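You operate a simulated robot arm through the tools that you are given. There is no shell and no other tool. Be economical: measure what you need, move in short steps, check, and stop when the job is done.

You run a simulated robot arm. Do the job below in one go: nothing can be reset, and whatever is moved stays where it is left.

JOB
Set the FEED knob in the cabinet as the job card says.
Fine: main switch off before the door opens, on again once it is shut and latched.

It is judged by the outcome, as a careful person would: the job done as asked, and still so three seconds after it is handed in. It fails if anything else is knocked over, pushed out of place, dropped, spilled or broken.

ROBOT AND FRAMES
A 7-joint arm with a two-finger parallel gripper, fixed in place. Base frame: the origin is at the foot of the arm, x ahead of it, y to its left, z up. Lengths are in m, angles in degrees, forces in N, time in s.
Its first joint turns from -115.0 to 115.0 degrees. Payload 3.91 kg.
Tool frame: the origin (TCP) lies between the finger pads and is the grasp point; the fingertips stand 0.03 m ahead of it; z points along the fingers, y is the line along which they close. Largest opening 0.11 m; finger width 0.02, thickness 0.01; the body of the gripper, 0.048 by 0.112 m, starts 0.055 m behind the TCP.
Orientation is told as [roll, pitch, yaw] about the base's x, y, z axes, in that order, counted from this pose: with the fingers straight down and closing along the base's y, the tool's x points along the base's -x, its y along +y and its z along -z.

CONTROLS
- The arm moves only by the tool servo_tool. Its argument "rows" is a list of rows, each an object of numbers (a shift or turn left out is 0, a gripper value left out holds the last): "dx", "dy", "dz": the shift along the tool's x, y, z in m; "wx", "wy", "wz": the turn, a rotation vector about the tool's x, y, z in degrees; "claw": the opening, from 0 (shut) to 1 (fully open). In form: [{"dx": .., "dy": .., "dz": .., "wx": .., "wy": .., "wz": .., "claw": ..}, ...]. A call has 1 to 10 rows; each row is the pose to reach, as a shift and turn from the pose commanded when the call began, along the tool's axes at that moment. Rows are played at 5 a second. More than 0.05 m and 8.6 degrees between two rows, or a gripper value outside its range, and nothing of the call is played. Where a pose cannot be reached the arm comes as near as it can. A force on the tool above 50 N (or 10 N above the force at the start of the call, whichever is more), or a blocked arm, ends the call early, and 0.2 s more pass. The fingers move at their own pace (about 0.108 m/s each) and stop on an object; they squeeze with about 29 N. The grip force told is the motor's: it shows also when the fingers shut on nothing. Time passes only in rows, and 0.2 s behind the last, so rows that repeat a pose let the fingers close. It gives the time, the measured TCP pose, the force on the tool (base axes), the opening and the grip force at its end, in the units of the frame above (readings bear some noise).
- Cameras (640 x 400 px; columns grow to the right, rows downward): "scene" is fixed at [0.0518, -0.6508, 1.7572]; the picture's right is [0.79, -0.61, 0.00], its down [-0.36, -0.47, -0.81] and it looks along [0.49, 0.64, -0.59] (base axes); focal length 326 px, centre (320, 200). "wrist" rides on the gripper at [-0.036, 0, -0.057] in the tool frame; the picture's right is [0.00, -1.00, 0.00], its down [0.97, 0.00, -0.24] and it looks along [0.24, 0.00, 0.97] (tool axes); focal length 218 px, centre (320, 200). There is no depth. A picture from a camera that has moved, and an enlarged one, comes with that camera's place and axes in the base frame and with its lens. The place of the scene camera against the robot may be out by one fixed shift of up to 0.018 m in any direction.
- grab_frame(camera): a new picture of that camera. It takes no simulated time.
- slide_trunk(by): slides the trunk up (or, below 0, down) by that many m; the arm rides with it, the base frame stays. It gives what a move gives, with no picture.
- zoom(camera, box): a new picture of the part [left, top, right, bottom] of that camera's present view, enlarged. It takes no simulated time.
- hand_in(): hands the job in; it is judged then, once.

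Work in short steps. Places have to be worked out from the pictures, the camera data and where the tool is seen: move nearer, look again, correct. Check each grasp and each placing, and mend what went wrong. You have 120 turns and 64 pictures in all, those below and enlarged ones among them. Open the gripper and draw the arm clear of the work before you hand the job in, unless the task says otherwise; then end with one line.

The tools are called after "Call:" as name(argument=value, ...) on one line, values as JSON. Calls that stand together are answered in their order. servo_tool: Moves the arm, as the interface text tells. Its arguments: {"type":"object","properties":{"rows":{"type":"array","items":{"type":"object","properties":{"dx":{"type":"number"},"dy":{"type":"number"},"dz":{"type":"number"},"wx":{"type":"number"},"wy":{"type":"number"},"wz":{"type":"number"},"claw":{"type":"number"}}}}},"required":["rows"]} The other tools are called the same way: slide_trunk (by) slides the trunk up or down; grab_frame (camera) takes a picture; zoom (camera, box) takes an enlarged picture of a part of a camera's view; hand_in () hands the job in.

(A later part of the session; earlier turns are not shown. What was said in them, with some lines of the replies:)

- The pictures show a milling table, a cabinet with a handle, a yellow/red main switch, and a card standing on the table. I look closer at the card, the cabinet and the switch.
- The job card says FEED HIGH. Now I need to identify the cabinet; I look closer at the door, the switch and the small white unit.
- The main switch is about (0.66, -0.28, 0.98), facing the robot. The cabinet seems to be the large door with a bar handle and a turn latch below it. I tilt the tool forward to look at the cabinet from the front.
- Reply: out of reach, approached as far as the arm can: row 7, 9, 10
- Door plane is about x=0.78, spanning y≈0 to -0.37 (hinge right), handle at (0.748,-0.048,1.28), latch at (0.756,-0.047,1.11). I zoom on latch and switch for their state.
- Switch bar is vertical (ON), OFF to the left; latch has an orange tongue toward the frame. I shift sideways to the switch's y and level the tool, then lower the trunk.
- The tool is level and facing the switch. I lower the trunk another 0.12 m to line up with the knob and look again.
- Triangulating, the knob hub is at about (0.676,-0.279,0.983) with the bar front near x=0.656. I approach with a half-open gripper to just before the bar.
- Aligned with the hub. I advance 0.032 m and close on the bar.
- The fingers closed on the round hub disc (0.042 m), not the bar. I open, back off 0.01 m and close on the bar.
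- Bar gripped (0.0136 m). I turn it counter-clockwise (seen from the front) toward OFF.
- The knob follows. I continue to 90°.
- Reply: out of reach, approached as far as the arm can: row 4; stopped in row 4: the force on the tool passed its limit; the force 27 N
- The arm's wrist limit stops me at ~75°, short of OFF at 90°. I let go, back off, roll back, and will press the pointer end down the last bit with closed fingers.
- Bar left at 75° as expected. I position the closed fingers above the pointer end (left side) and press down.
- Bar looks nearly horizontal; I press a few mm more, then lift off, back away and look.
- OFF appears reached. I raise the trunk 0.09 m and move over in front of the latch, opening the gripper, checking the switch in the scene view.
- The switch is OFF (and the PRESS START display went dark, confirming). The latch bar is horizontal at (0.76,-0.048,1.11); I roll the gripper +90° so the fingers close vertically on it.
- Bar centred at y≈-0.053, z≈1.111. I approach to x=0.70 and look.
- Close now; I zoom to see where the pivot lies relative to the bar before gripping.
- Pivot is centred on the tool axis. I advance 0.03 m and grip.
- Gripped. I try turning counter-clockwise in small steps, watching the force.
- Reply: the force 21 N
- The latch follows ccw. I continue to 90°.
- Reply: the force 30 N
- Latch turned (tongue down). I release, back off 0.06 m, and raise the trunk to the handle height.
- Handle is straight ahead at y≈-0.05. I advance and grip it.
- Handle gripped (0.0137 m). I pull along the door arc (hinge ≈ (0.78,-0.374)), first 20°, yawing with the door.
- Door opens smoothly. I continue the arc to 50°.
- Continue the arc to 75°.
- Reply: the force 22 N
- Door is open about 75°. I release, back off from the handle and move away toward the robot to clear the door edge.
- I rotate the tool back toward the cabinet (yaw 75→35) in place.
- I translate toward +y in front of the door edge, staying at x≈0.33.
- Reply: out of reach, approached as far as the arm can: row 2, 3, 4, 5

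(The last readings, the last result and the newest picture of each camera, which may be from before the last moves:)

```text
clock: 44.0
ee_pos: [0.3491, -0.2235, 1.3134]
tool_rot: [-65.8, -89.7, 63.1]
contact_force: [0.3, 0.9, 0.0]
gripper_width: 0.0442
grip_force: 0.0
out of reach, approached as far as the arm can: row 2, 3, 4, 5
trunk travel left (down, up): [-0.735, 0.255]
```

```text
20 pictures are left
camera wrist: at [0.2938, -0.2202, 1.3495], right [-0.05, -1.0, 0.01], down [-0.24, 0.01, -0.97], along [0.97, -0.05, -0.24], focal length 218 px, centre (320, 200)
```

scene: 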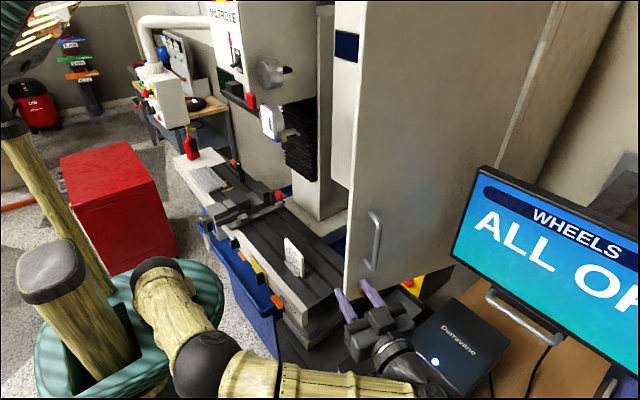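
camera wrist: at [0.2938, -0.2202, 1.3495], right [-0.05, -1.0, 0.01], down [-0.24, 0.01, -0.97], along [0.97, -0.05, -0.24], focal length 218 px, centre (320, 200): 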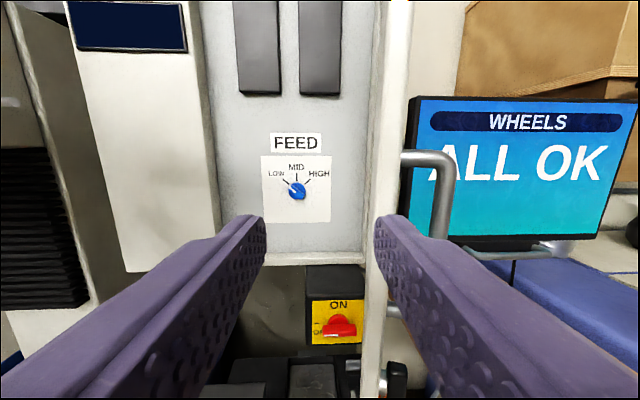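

The FEED knob (blue) is inside, pointing LOW; HIGH is to the upper right. I move forward inside the opening for a closer look.

Call:
servo_tool(rows=[{"dx": 0.02, "dy": 0.035, "dz": 0.01}, {"dx": 0.035, "dy": 0.063, "dz": 0.04, "wx": -3}, {"dx": 0.053, "dy": 0.063, "dz": 0.08, "wx": -3}, {"dx": 0.053, "dy": 0.063, "dz": 0.12, "wx": -3}, {"dx": 0.053, "dy": 0.063, "dz": 0.16, "wx": -3}, {"dx": 0.053, "dy": 0.063, "dz": 0.197, "wx": -3}])

Call:
grab_frame(camera="wrist")

```text
clock: 45.4
ee_pos: [0.5516, -0.1698, 1.2566]
tool_rot: [-49.4, -89.7, 49.5]
contact_force: [-0.2, -0.9, -1.3]
gripper_width: 0.0437
grip_force: 0.1
out of reach, approached as far as the arm can: row 1, 2, 3
trunk travel left (down, up): [-0.735, 0.255]
```

```text
19 pictures are left
camera wrist: at [0.497, -0.1691, 1.293], right [0.0, -1.0, 0.0], down [-0.24, 0.0, -0.97], along [0.97, 0.0, -0.24], focal length 218 px, centre (320, 200)
```

wrist: 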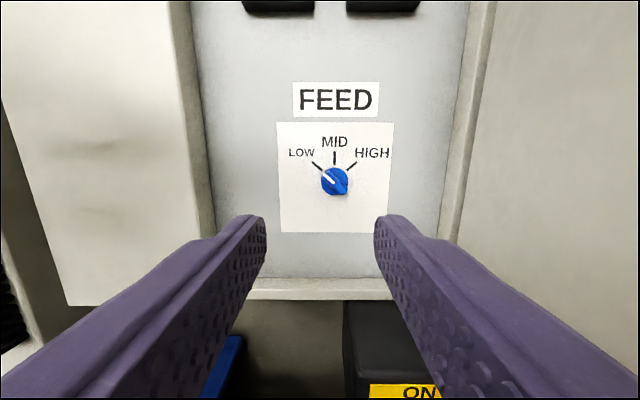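

Knob triangulates to (0.828,-0.190,1.241), pointer 45° left; HIGH is 45° right. I zoom to see its shape.

Call:
zoom(camera="wrist", box=[280, 125, 390, 235])

```text
3.64 times, centred on (335, 180) of wrist
camera zoom: at [0.497, -0.1691, 1.293], right [0.0, -1.0, 0.0], down [-0.24, 0.0, -0.97], along [0.97, 0.0, -0.24], focal length 794 px, centre (266, 273)
```

zoom: 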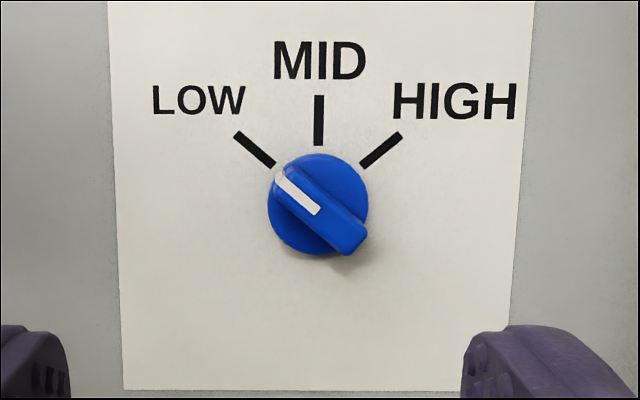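

HIGH is +50°, LOW -50°. I roll -50° and approach to x≈0.75 in line with the knob.

Call:
servo_tool(rows=[{"dx": 0.008, "dy": -0.01, "dz": 0.03, "wz": -8.3}, {"dx": 0.0155, "dy": -0.0207, "dz": 0.06, "wz": -16.6}, {"dx": 0.0155, "dy": -0.0207, "dz": 0.09, "wz": -25}, {"dx": 0.0155, "dy": -0.0207, "dz": 0.12, "wz": -33.3}, {"dx": 0.0155, "dy": -0.0207, "dz": 0.16, "wz": -41.6}, {"dx": 0.0155, "dy": -0.0207, "dz": 0.2, "wz": -49.5}])

Call:
grab_frame(camera="wrist")

```text
clock: 46.8
ee_pos: [0.7511, -0.1884, 1.2415]
tool_rot: [-89.8, -40.2, 90.2]
contact_force: [0.1, -0.3, 0.8]
gripper_width: 0.0439
grip_force: 0.0
trunk travel left (down, up): [-0.735, 0.255]
```

```text
17 pictures are left
camera wrist: at [0.6966, -0.1624, 1.2657], right [0.01, -0.64, 0.76], down [-0.24, -0.74, -0.62], along [0.97, -0.18, -0.16], focal length 218 px, centre (320, 200)
```

wrist: 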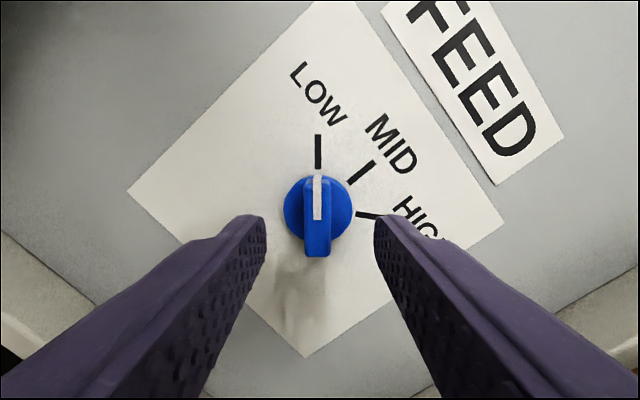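

Well aligned. I advance 0.031 m and close on the bar.

Call:
servo_tool(rows=[{"dz": 0.016}, {"dz": 0.031}, {"dz": 0.031, "claw": 0}, {"dz": 0.031}, {"dz": 0.031}])

Call:
grab_frame(camera="wrist")

```text
clock: 48.0
ee_pos: [0.7815, -0.1892, 1.2395]
tool_rot: [-89.8, -40.3, 90.2]
contact_force: [-1.0, 2.1, -3.9]
gripper_width: 0.0138
grip_force: 44.9
trunk travel left (down, up): [-0.735, 0.255]
```

```text
16 pictures are left
camera wrist: at [0.7271, -0.1612, 1.265], right [0.01, -0.65, 0.76], down [-0.24, -0.74, -0.63], along [0.97, -0.18, -0.16], focal length 218 px, centre (320, 200)
```

wrist: 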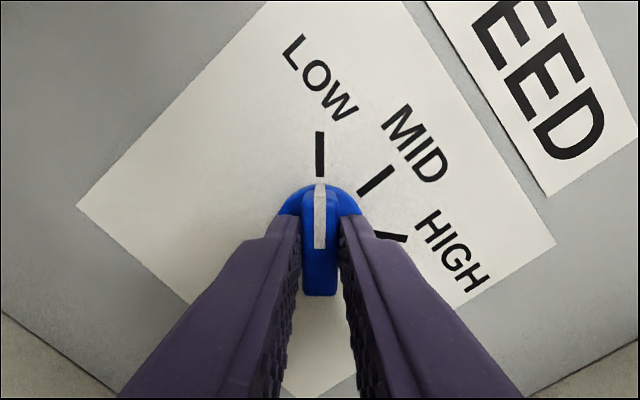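

Bar gripped (0.0138 m). I turn it clockwise by 100° in steps.

Call:
servo_tool(rows=[{"wz": 8}, {"wz": 16}, {"wz": 24}, {"wz": 32}, {"wz": 40}, {"wz": 48}, {"wz": 56}, {"wz": 64}, {"wz": 72}, {"wz": 80}])

Call:
servo_tool(rows=[{"wz": 7}, {"wz": 14}, {"wz": 20}])

Call:
grab_frame(camera="wrist")

```text
clock: 50.2
ee_pos: [0.7819, -0.1908, 1.242]
tool_rot: [89.7, -59.6, -89.6]
contact_force: [11.4, -5.1, 6.2]
gripper_width: 0.0138
grip_force: 44.7
trunk travel left (down, up): [-0.735, 0.255]
```

```text
clock: 51.0
ee_pos: [0.7821, -0.1909, 1.2412]
tool_rot: [89.8, -39.7, -89.7]
contact_force: [14.1, -7.9, 9.4]
gripper_width: 0.0139
grip_force: 44.9
trunk travel left (down, up): [-0.735, 0.255]
```

```text
15 pictures are left
camera wrist: at [0.7272, -0.2195, 1.2647], right [0.0, -0.64, -0.77], down [-0.24, 0.75, -0.62], along [0.97, 0.19, -0.16], focal length 218 px, centre (320, 200)
```

wrist: 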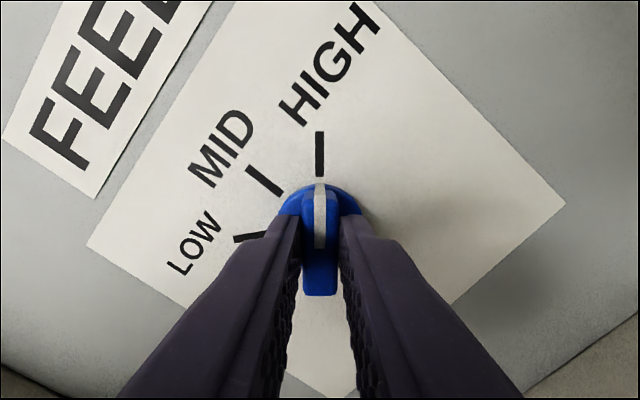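

Pointer lines up with HIGH. I release, back straight off 0.2 m, and look.

Call:
servo_tool(rows=[{"claw": 0.4}, {"claw": 0.4}, {"dz": -0.03}, {"dz": -0.06}, {"dz": -0.1, "wz": -8}, {"dz": -0.14, "wz": -16}, {"dz": -0.18, "wz": -24}, {"dz": -0.2, "wz": -32}, {"dz": -0.22, "wz": -40}, {"dz": -0.22, "wz": -48}])

Call:
grab_frame(camera="wrist")

```text
clock: 53.2
ee_pos: [0.5604, -0.1903, 1.242]
tool_rot: [87.0, -88.0, -86.7]
contact_force: [-0.4, -0.4, 0.3]
gripper_width: 0.044
grip_force: 0.0
trunk travel left (down, up): [-0.735, 0.255]
```

```text
14 pictures are left
camera wrist: at [0.5054, -0.1922, 1.2784], right [0.0, -1.0, -0.04], down [-0.24, 0.04, -0.97], along [0.97, 0.01, -0.24], focal length 218 px, centre (320, 200)
```

wrist: 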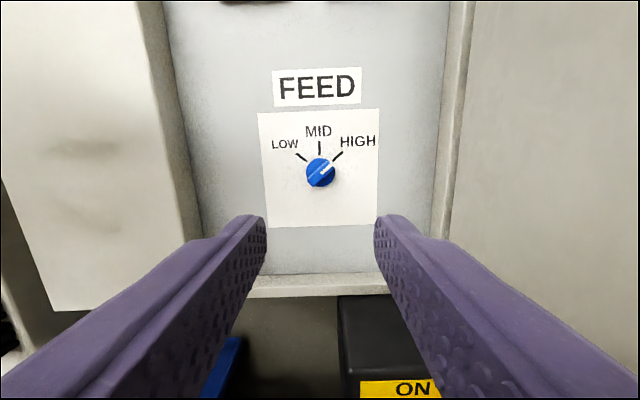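

FEED is at HIGH. Now I retrace back out past the door edge to yaw ~35 at (0.33,-0.16).

Call:
servo_tool(rows=[{"dx": -0.01, "dy": 0.01, "dz": -0.05, "wz": -2}, {"dx": -0.02, "dy": 0.02, "dz": -0.1, "wz": -2}, {"dx": -0.02, "dy": 0.025, "dz": -0.14, "wx": -8, "wz": -2}, {"dx": -0.02, "dy": 0.033, "dz": -0.18, "wx": -16, "wz": -2}, {"dx": -0.02, "dy": 0.033, "dz": -0.21, "wx": -24, "wz": -2}, {"dx": -0.02, "dy": 0.033, "dz": -0.234, "wx": -32, "wz": -2}, {"dx": -0.02, "dy": 0.033, "dz": -0.234, "wx": -35, "wz": -2}])

```text
refused: row 1 steps farther than a row can; nothing moved
```

Call:
servo_tool(rows=[{"dx": -0.01, "dy": 0.01, "dz": -0.045}, {"dx": -0.02, "dy": 0.02, "dz": -0.09}, {"dx": -0.02, "dy": 0.025, "dz": -0.135, "wx": -7}, {"dx": -0.02, "dy": 0.033, "dz": -0.175, "wx": -14}, {"dx": -0.02, "dy": 0.033, "dz": -0.21, "wx": -21}, {"dx": -0.02, "dy": 0.033, "dz": -0.234, "wx": -28}, {"dx": -0.02, "dy": 0.033, "dz": -0.234, "wx": -35}])

```text
clock: 54.8
ee_pos: [0.3265, -0.1619, 1.2641]
tool_rot: [122.7, -87.7, -87.4]
contact_force: [-0.7, 0.0, 0.2]
gripper_width: 0.044
grip_force: 0.1
out of reach, approached as far as the arm can: row 3, 4
trunk travel left (down, up): [-0.735, 0.255]
```

At the waypoint. I move back in -y around the door edge, then yaw to 75°.

Call:
servo_tool(rows=[{"dz": -0.026, "dy": -0.037}, {"dz": -0.052, "dy": -0.074}, {"dz": -0.078, "dy": -0.111}, {"dz": -0.104, "dy": -0.148}, {"dz": -0.13, "dy": -0.186}])

Call:
servo_tool(rows=[{"wx": -8}, {"wx": -16}, {"wx": -24}, {"wx": -32}, {"wx": -40}])

Call:
grab_frame(camera="wrist")

```text
clock: 56.0
ee_pos: [0.3291, -0.3892, 1.2547]
tool_rot: [123.5, -87.6, -88.4]
contact_force: [0.2, -0.4, -0.1]
gripper_width: 0.044
grip_force: 0.0
trunk travel left (down, up): [-0.735, 0.255]
```

```text
clock: 57.2
ee_pos: [0.3263, -0.3903, 1.2552]
tool_rot: [159.4, -87.7, -84.3]
contact_force: [-0.7, 0.2, 0.1]
gripper_width: 0.044
grip_force: 0.0
trunk travel left (down, up): [-0.735, 0.255]
```

```text
13 pictures are left
camera wrist: at [0.3144, -0.4454, 1.2887], right [0.97, -0.26, -0.01], down [-0.07, -0.19, -0.98], along [0.25, 0.95, -0.2], focal length 218 px, centre (320, 200)
```

wrist: 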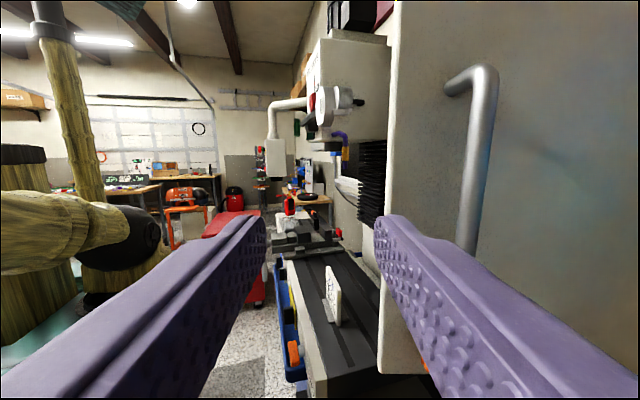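

Handle seen at ≈(0.454,-0.332). I move to a pre-grasp 0.065 m short, then advance and grip the handle again.

Call:
servo_tool(rows=[{"dz": 0.006, "dy": -0.03, "claw": 0.36}, {"dz": 0.012, "dy": -0.06}, {"dz": 0.018, "dy": -0.09}, {"dz": 0.0227, "dy": -0.1067}, {"dz": 0.05, "dy": -0.1067}])

Call:
grab_frame(camera="wrist")

```text
clock: 58.4
ee_pos: [0.4409, -0.3642, 1.2573]
tool_rot: [162.9, -87.7, -87.5]
contact_force: [0.0, 0.0, 0.0]
gripper_width: 0.0398
grip_force: 0.0
trunk travel left (down, up): [-0.735, 0.255]
```

```text
12 pictures are left
camera wrist: at [0.4296, -0.4207, 1.2906], right [0.97, -0.25, -0.01], down [-0.06, -0.19, -0.98], along [0.25, 0.95, -0.2], focal length 218 px, centre (320, 200)
```

wrist: 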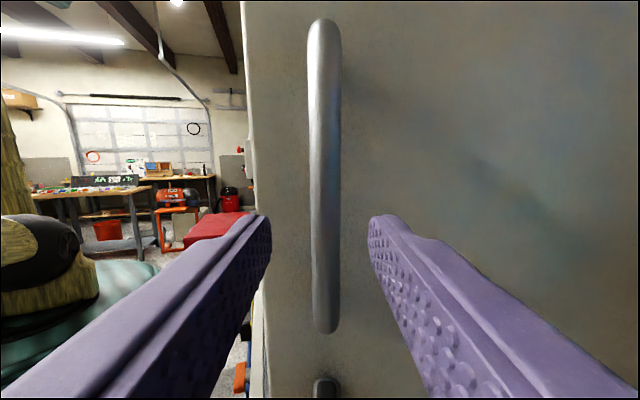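

Aligned on the handle. Advance and close.

Call:
servo_tool(rows=[{"dz": 0.018}, {"dz": 0.034}, {"dz": 0.034, "claw": 0}, {"dz": 0.034}, {"dz": 0.034}])

```text
clock: 59.6
ee_pos: [0.4545, -0.332, 1.2562]
tool_rot: [162.9, -87.7, -87.5]
contact_force: [3.8, -1.4, -1.9]
gripper_width: 0.0137
grip_force: 45.1
trunk travel left (down, up): [-0.735, 0.255]
```

Gripped. I close along the arc, 75°→40°.

Call:
servo_tool(rows=[{"dz": 0.0283, "dy": 0.0021, "wx": 5}, {"dz": 0.0569, "dy": 0.0017, "wx": 10}, {"dz": 0.0852, "dy": -0.0012, "wx": 15}, {"dz": 0.1131, "dy": -0.0065, "wx": 20}, {"dz": 0.1405, "dy": -0.0143, "wx": 25}, {"dz": 0.1671, "dy": -0.0244, "wx": 30}, {"dz": 0.1927, "dy": -0.0368, "wx": 35}])

```text
clock: 61.2
ee_pos: [0.5378, -0.153, 1.2617]
tool_rot: [115.8, -87.8, -75.3]
contact_force: [-11.0, 12.2, -43.6]
gripper_width: 0.0144
grip_force: 45.5
trunk travel left (down, up): [-0.735, 0.255]
```

Force is building vertically (tool drifted up 5 mm). I continue 40°→0 with a slight downward correction, first 20°.

Call:
servo_tool(rows=[{"dx": 0.004}, {"dx": 0.006, "dz": 0.0283, "dy": 0.0021, "wx": 5}, {"dx": 0.007, "dz": 0.0569, "dy": 0.0017, "wx": 10}, {"dx": 0.008, "dz": 0.0852, "dy": -0.0012, "wx": 15}, {"dx": 0.009, "dz": 0.1131, "dy": -0.0065, "wx": 20}])

```text
clock: 62.4
ee_pos: [0.6258, -0.0843, 1.2613]
tool_rot: [118.5, -87.9, -98.3]
contact_force: [-0.5, 5.4, 21.3]
gripper_width: 0.0142
grip_force: 44.5
trunk travel left (down, up): [-0.735, 0.255]
```

At the 20° point as expected. Now the last 20°.

Call:
servo_tool(rows=[{"dx": -0.002, "dz": 0.0283, "dy": 0.0021, "wx": 5}, {"dx": -0.001, "dz": 0.0569, "dy": 0.0017, "wx": 10}, {"dx": 0.0, "dz": 0.0852, "dy": -0.0012, "wx": 15}, {"dx": 0.001, "dz": 0.1131, "dy": -0.0065, "wx": 20}, {"dx": 0.001, "dz": 0.116, "dy": -0.0065, "wx": 20}])

Call:
grab_frame(camera="scene")

```text
clock: 63.6
ee_pos: [0.7335, -0.0502, 1.2613]
tool_rot: [93.4, -87.8, -93.0]
contact_force: [-20.4, 11.9, 6.2]
gripper_width: 0.0143
grip_force: 45.3
trunk travel left (down, up): [-0.735, 0.255]
```

```text
11 pictures are left
```

scene: 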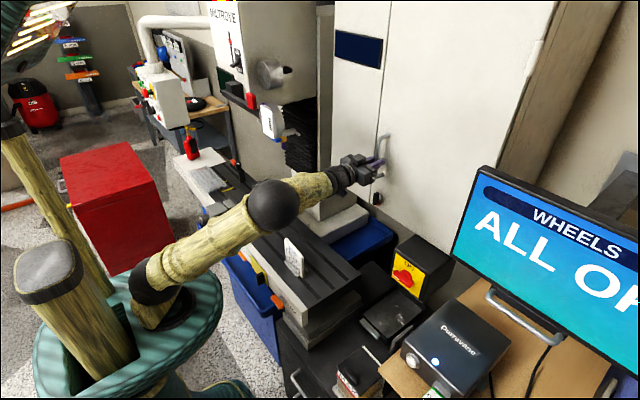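

Door is shut (20 N push). I release, back off 0.07 m, and check the arm posture before lowering to the latch.

Call:
servo_tool(rows=[{"claw": 0.5}, {"claw": 0.5}, {"dz": -0.035}, {"dz": -0.075}])

Call:
grab_frame(camera="wrist")

Call:
grab_frame(camera="scene")

```text
clock: 64.6
ee_pos: [0.6611, -0.0531, 1.2586]
tool_rot: [88.3, -87.6, -88.1]
contact_force: [0.0, -0.2, -0.3]
gripper_width: 0.0551
grip_force: 0.0
trunk travel left (down, up): [-0.735, 0.255]
```

```text
10 pictures are left
camera wrist: at [0.6058, -0.0549, 1.2945], right [0.0, -1.0, -0.04], down [-0.24, 0.04, -0.97], along [0.97, 0.01, -0.24], focal length 218 px, centre (320, 200)
```

wrist: 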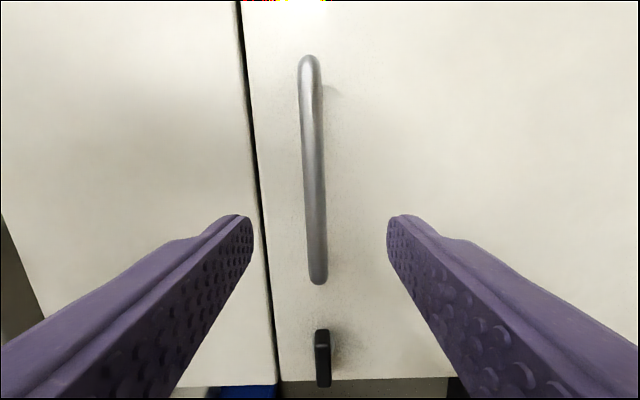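

```text
9 pictures are left
```

scene: 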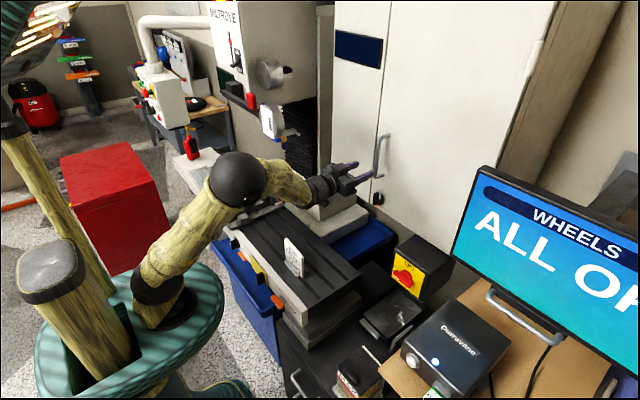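

Door is flush, arm well above the card. I lower the trunk to the latch and correct the small roll.

Call:
slide_trunk(by=-0.147)

Call:
servo_tool(rows=[{"dy": 0.002, "wz": -2.3, "claw": 0.4}, {"dy": 0.002, "dz": 0.03, "wz": -2.3}])

Call:
grab_frame(camera="wrist")

```text
clock: 66.3
ee_pos: [0.6623, -0.0531, 1.1107]
tool_rot: [87.7, -87.6, -87.4]
contact_force: [0.1, 0.4, 0.8]
gripper_width: 0.0551
grip_force: 0.1
trunk travel left (down, up): [-0.588, 0.402]
```

```text
clock: 66.9
ee_pos: [0.6911, -0.0502, 1.1113]
tool_rot: [-35.5, -89.9, 35.7]
contact_force: [-0.5, -0.6, 0.3]
gripper_width: 0.0438
grip_force: 0.1
trunk travel left (down, up): [-0.588, 0.402]
```

```text
8 pictures are left
camera wrist: at [0.6363, -0.0513, 1.1469], right [0.0, -1.0, 0.0], down [-0.24, 0.0, -0.97], along [0.97, 0.0, -0.24], focal length 218 px, centre (320, 200)
```

wrist: 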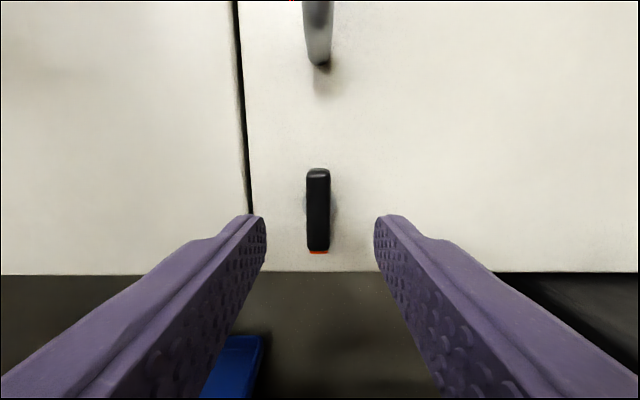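

Aligned. Advance, grip the latch and turn it back clockwise 90°.

Call:
servo_tool(rows=[{"dz": 0.02}, {"dz": 0.04}, {"dz": 0.04, "claw": 0}, {"dz": 0.04}, {"dz": 0.04}])

Call:
servo_tool(rows=[{"dz": 0.003, "wz": 8}, {"dz": 0.003, "wz": 16}, {"dz": 0.003, "wz": 24}, {"dz": 0.003, "wz": 32}, {"dz": 0.003, "wz": 40}, {"dz": 0.003, "wz": 48}, {"dz": 0.003, "wz": 56}, {"dz": 0.003, "wz": 64}, {"dz": 0.003, "wz": 72}, {"dz": 0.003, "wz": 80}])

Call:
servo_tool(rows=[{"wz": 5}, {"wz": 10}, {"wz": 11}])

Call:
zoom(camera="scene", box=[335, 130, 425, 220])

```text
clock: 68.1
ee_pos: [0.7326, -0.0502, 1.1105]
tool_rot: [-5.6, -89.8, 5.8]
contact_force: [1.0, 1.9, -3.3]
gripper_width: 0.0139
grip_force: 44.9
trunk travel left (down, up): [-0.588, 0.402]
```

```text
clock: 70.3
ee_pos: [0.7329, -0.0498, 1.1102]
tool_rot: [89.7, -9.9, -89.6]
contact_force: [-18.3, 4.6, -15.7]
gripper_width: 0.0138
grip_force: 44.4
trunk travel left (down, up): [-0.588, 0.402]
```

```text
clock: 71.1
ee_pos: [0.7339, -0.0499, 1.1099]
tool_rot: [89.8, 0.8, -89.7]
contact_force: [-19.8, 2.8, -19.1]
gripper_width: 0.0136
grip_force: 45.1
trunk travel left (down, up): [-0.588, 0.402]
```

```text
4.44 times, centred on (380, 175) of scene
camera zoom: at [0.0518, -0.6508, 1.7572], right [0.79, -0.61, 0.0], down [-0.36, -0.47, -0.81], along [0.49, 0.64, -0.59], focal length 1450 px, centre (53, 311)
```

zoom: 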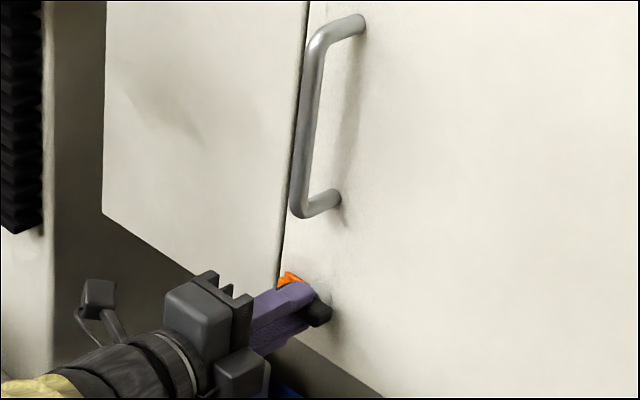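

Tongue is back toward the frame. I gently pull 8 mm to confirm it holds, then see.

Call:
servo_tool(rows=[{"dz": -0.003}, {"dz": -0.008}, {"dz": -0.008}])

```text
clock: 71.9
ee_pos: [0.7309, -0.0498, 1.11]
tool_rot: [89.9, 0.9, -90.0]
contact_force: [36.7, 4.8, 0.0]
gripper_width: 0.0142
grip_force: 44.7
trunk travel left (down, up): [-0.588, 0.402]
```

It holds (37 N, no door movement): latched. I release, back off and roll the tool back to level.

Call:
servo_tool(rows=[{"claw": 0.4}, {"claw": 0.4}, {"dz": -0.04}, {"dz": -0.085, "wz": -8}, {"dz": -0.13, "wz": -16}, {"dz": -0.17, "wz": -24}, {"dz": -0.18, "wz": -32}, {"dz": -0.18, "wz": -40}, {"dz": -0.18, "wz": -48}, {"dz": -0.18, "wz": -56}])

Call:
servo_tool(rows=[{"wz": -8}, {"wz": -16}, {"wz": -24}, {"wz": -32}, {"wz": -35, "claw": 0}])

Call:
grab_frame(camera="scene")

```text
clock: 74.1
ee_pos: [0.5454, -0.053, 1.1111]
tool_rot: [89.9, -55.3, -89.8]
contact_force: [0.7, -0.1, -0.3]
gripper_width: 0.0442
grip_force: 0.0
trunk travel left (down, up): [-0.588, 0.402]
```

```text
clock: 75.3
ee_pos: [0.5463, -0.0511, 1.1117]
tool_rot: [-54.1, -89.8, 54.3]
contact_force: [-0.8, -0.9, -0.1]
gripper_width: 0.0
grip_force: 29.3
trunk travel left (down, up): [-0.588, 0.402]
```

```text
6 pictures are left
```

scene: 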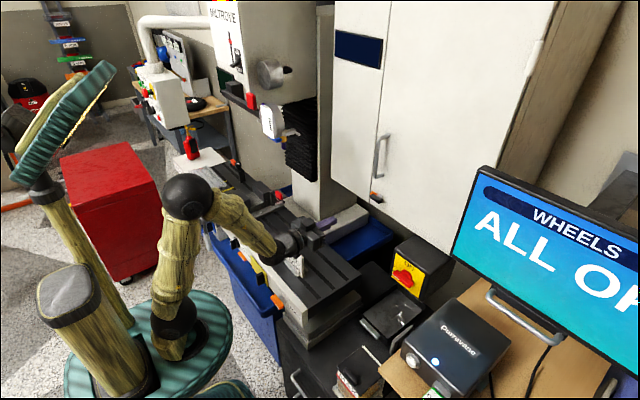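

Latch matches its original latched look. I move over to the switch's right side, then lower the trunk 0.09 m.

Call:
servo_tool(rows=[{"dy": -0.045}, {"dy": -0.09}, {"dy": -0.135}, {"dy": -0.18}, {"dy": -0.22}, {"dy": -0.256}])

Call:
slide_trunk(by=-0.09)

```text
clock: 76.7
ee_pos: [0.5474, -0.3078, 1.1122]
tool_rot: [-7.9, -89.8, 8.2]
contact_force: [-0.9, -0.4, 0.8]
gripper_width: 0.0002
grip_force: 28.4
trunk travel left (down, up): [-0.588, 0.402]
```

```text
clock: 78.0
ee_pos: [0.5479, -0.3073, 1.0219]
tool_rot: [-17.5, -89.9, 17.9]
contact_force: [0.3, -0.4, -0.3]
gripper_width: 0.0
grip_force: 28.9
trunk travel left (down, up): [-0.498, 0.492]
```

In position; I advance above the right end of the bar and press it down to turn it clockwise ~40°.

Call:
servo_tool(rows=[{"dz": 0.045}, {"dz": 0.086}, {"dz": 0.086, "dx": 0.015}, {"dz": 0.086, "dx": 0.022}, {"dz": 0.086, "dx": 0.028}, {"dz": 0.086, "dx": 0.033}, {"dz": 0.086, "dx": 0.037}])

Call:
grab_frame(camera="wrist")

```text
clock: 79.6
ee_pos: [0.6297, -0.3068, 0.9842]
tool_rot: [-12.6, -89.8, 12.7]
contact_force: [-1.9, -0.4, 4.8]
gripper_width: 0.0
grip_force: 29.0
trunk travel left (down, up): [-0.498, 0.492]
```

```text
5 pictures are left
camera wrist: at [0.577, -0.3065, 1.0206], right [0.0, -1.0, 0.0], down [-0.24, 0.0, -0.97], along [0.97, 0.0, -0.24], focal length 218 px, centre (320, 200)
```

wrist: 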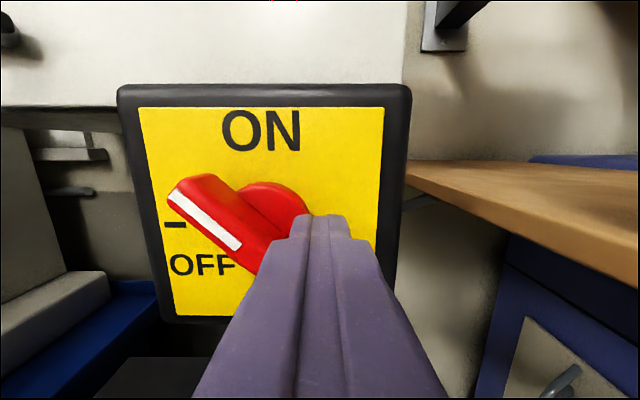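

Bar has turned to ~45°. I back off, recentre on the hub, roll -46° and open.

Call:
servo_tool(rows=[{"dx": -0.004}, {"dx": -0.004, "dz": -0.04}, {"dz": -0.075}, {"dx": 0.001, "dy": 0.015, "dz": -0.075, "wz": -8, "claw": 0.5}, {"dx": 0.001, "dy": 0.0275, "dz": -0.075, "wz": -16}, {"dx": 0.001, "dy": 0.0275, "dz": -0.075, "wz": -24}, {"dx": 0.001, "dy": 0.0275, "dz": -0.075, "wz": -32}, {"dx": 0.001, "dy": 0.0275, "dz": -0.075, "wz": -40}, {"dx": 0.001, "dy": 0.0275, "dz": -0.06, "wz": -46}, {"dx": 0.001, "dy": 0.0275, "dz": -0.03, "wz": -46}])

Call:
grab_frame(camera="wrist")

```text
clock: 81.8
ee_pos: [0.6027, -0.2803, 0.9847]
tool_rot: [-89.8, -43.9, 90.1]
contact_force: [0.3, 0.4, -0.5]
gripper_width: 0.0552
grip_force: 0.1
trunk travel left (down, up): [-0.498, 0.492]
```

```text
4 pictures are left
camera wrist: at [0.5481, -0.2543, 1.0095], right [0.0, -0.69, 0.72], down [-0.24, -0.7, -0.67], along [0.97, -0.17, -0.17], focal length 218 px, centre (320, 200)
```

wrist: 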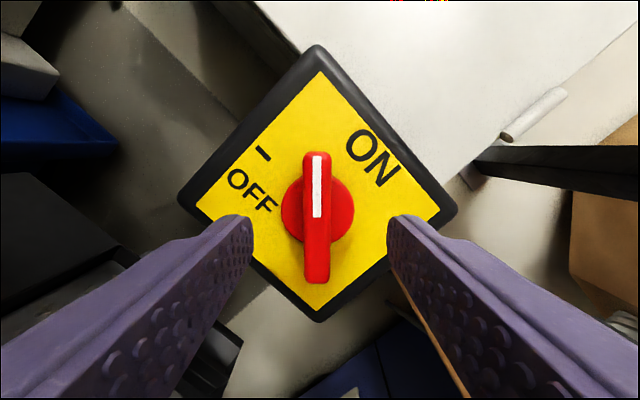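

Perfectly aligned with the bar. I advance to x≈0.632, grip, and turn clockwise 46°.

Call:
servo_tool(rows=[{"dz": 0.015}, {"dz": 0.029}, {"dz": 0.029, "claw": 0}, {"dz": 0.029}, {"dz": 0.029}])

Call:
servo_tool(rows=[{"wz": 8}, {"wz": 16}, {"wz": 24}, {"wz": 32}, {"wz": 40}, {"wz": 46}, {"wz": 47}])

Call:
grab_frame(camera="wrist")

```text
clock: 83.0
ee_pos: [0.631, -0.2801, 0.982]
tool_rot: [-89.6, -43.9, 90.1]
contact_force: [-1.5, 3.8, -6.3]
gripper_width: 0.0138
grip_force: 45.4
trunk travel left (down, up): [-0.498, 0.492]
```

```text
clock: 84.6
ee_pos: [0.6322, -0.28, 0.9828]
tool_rot: [76.2, -89.0, -76.0]
contact_force: [-2.2, 0.5, -9.8]
gripper_width: 0.0141
grip_force: 45.3
trunk travel left (down, up): [-0.498, 0.492]
```

```text
3 pictures are left
camera wrist: at [0.5771, -0.2807, 1.0194], right [0.0, -1.0, -0.02], down [-0.24, 0.02, -0.97], along [0.97, 0.01, -0.24], focal length 218 px, centre (320, 200)
```

wrist: 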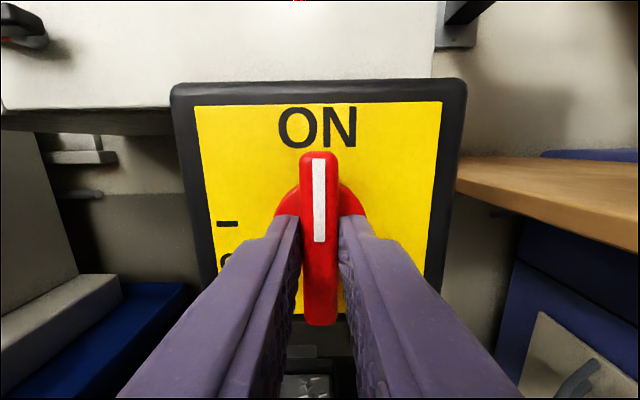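

The switch points to ON. I release, back off straight, raise the trunk clear, and check the scene.

Call:
servo_tool(rows=[{"claw": 0.5}, {"claw": 0.5}, {"dz": -0.04}, {"dz": -0.08}, {"dz": -0.12}])

Call:
slide_trunk(by=0.25)

Call:
grab_frame(camera="scene")

```text
clock: 85.8
ee_pos: [0.5106, -0.2782, 0.9835]
tool_rot: [85.8, -88.9, -85.5]
contact_force: [0.5, -0.2, -0.5]
gripper_width: 0.055
grip_force: 0.0
trunk travel left (down, up): [-0.498, 0.492]
```

```text
clock: 88.3
ee_pos: [0.5105, -0.2767, 1.2318]
tool_rot: [84.1, -89.0, -83.9]
contact_force: [-0.5, 0.4, 0.1]
gripper_width: 0.055
grip_force: 0.0
trunk travel left (down, up): [-0.748, 0.242]
```

```text
2 pictures are left
```

scene: 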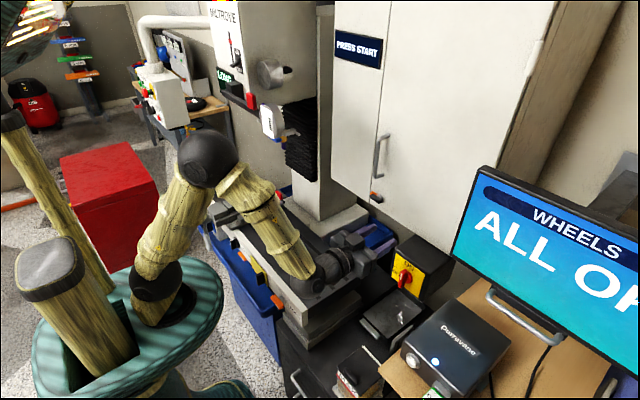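

The display is lit again, the switch is ON, the door is shut and latched, and the arm is clear. I hand in.

Call:
hand_in()

```text
The job is handed in.
```

The FEED knob is set to HIGH as the job card says: the main switch was off before the door opened, and it went back on after the door was shut and latched.
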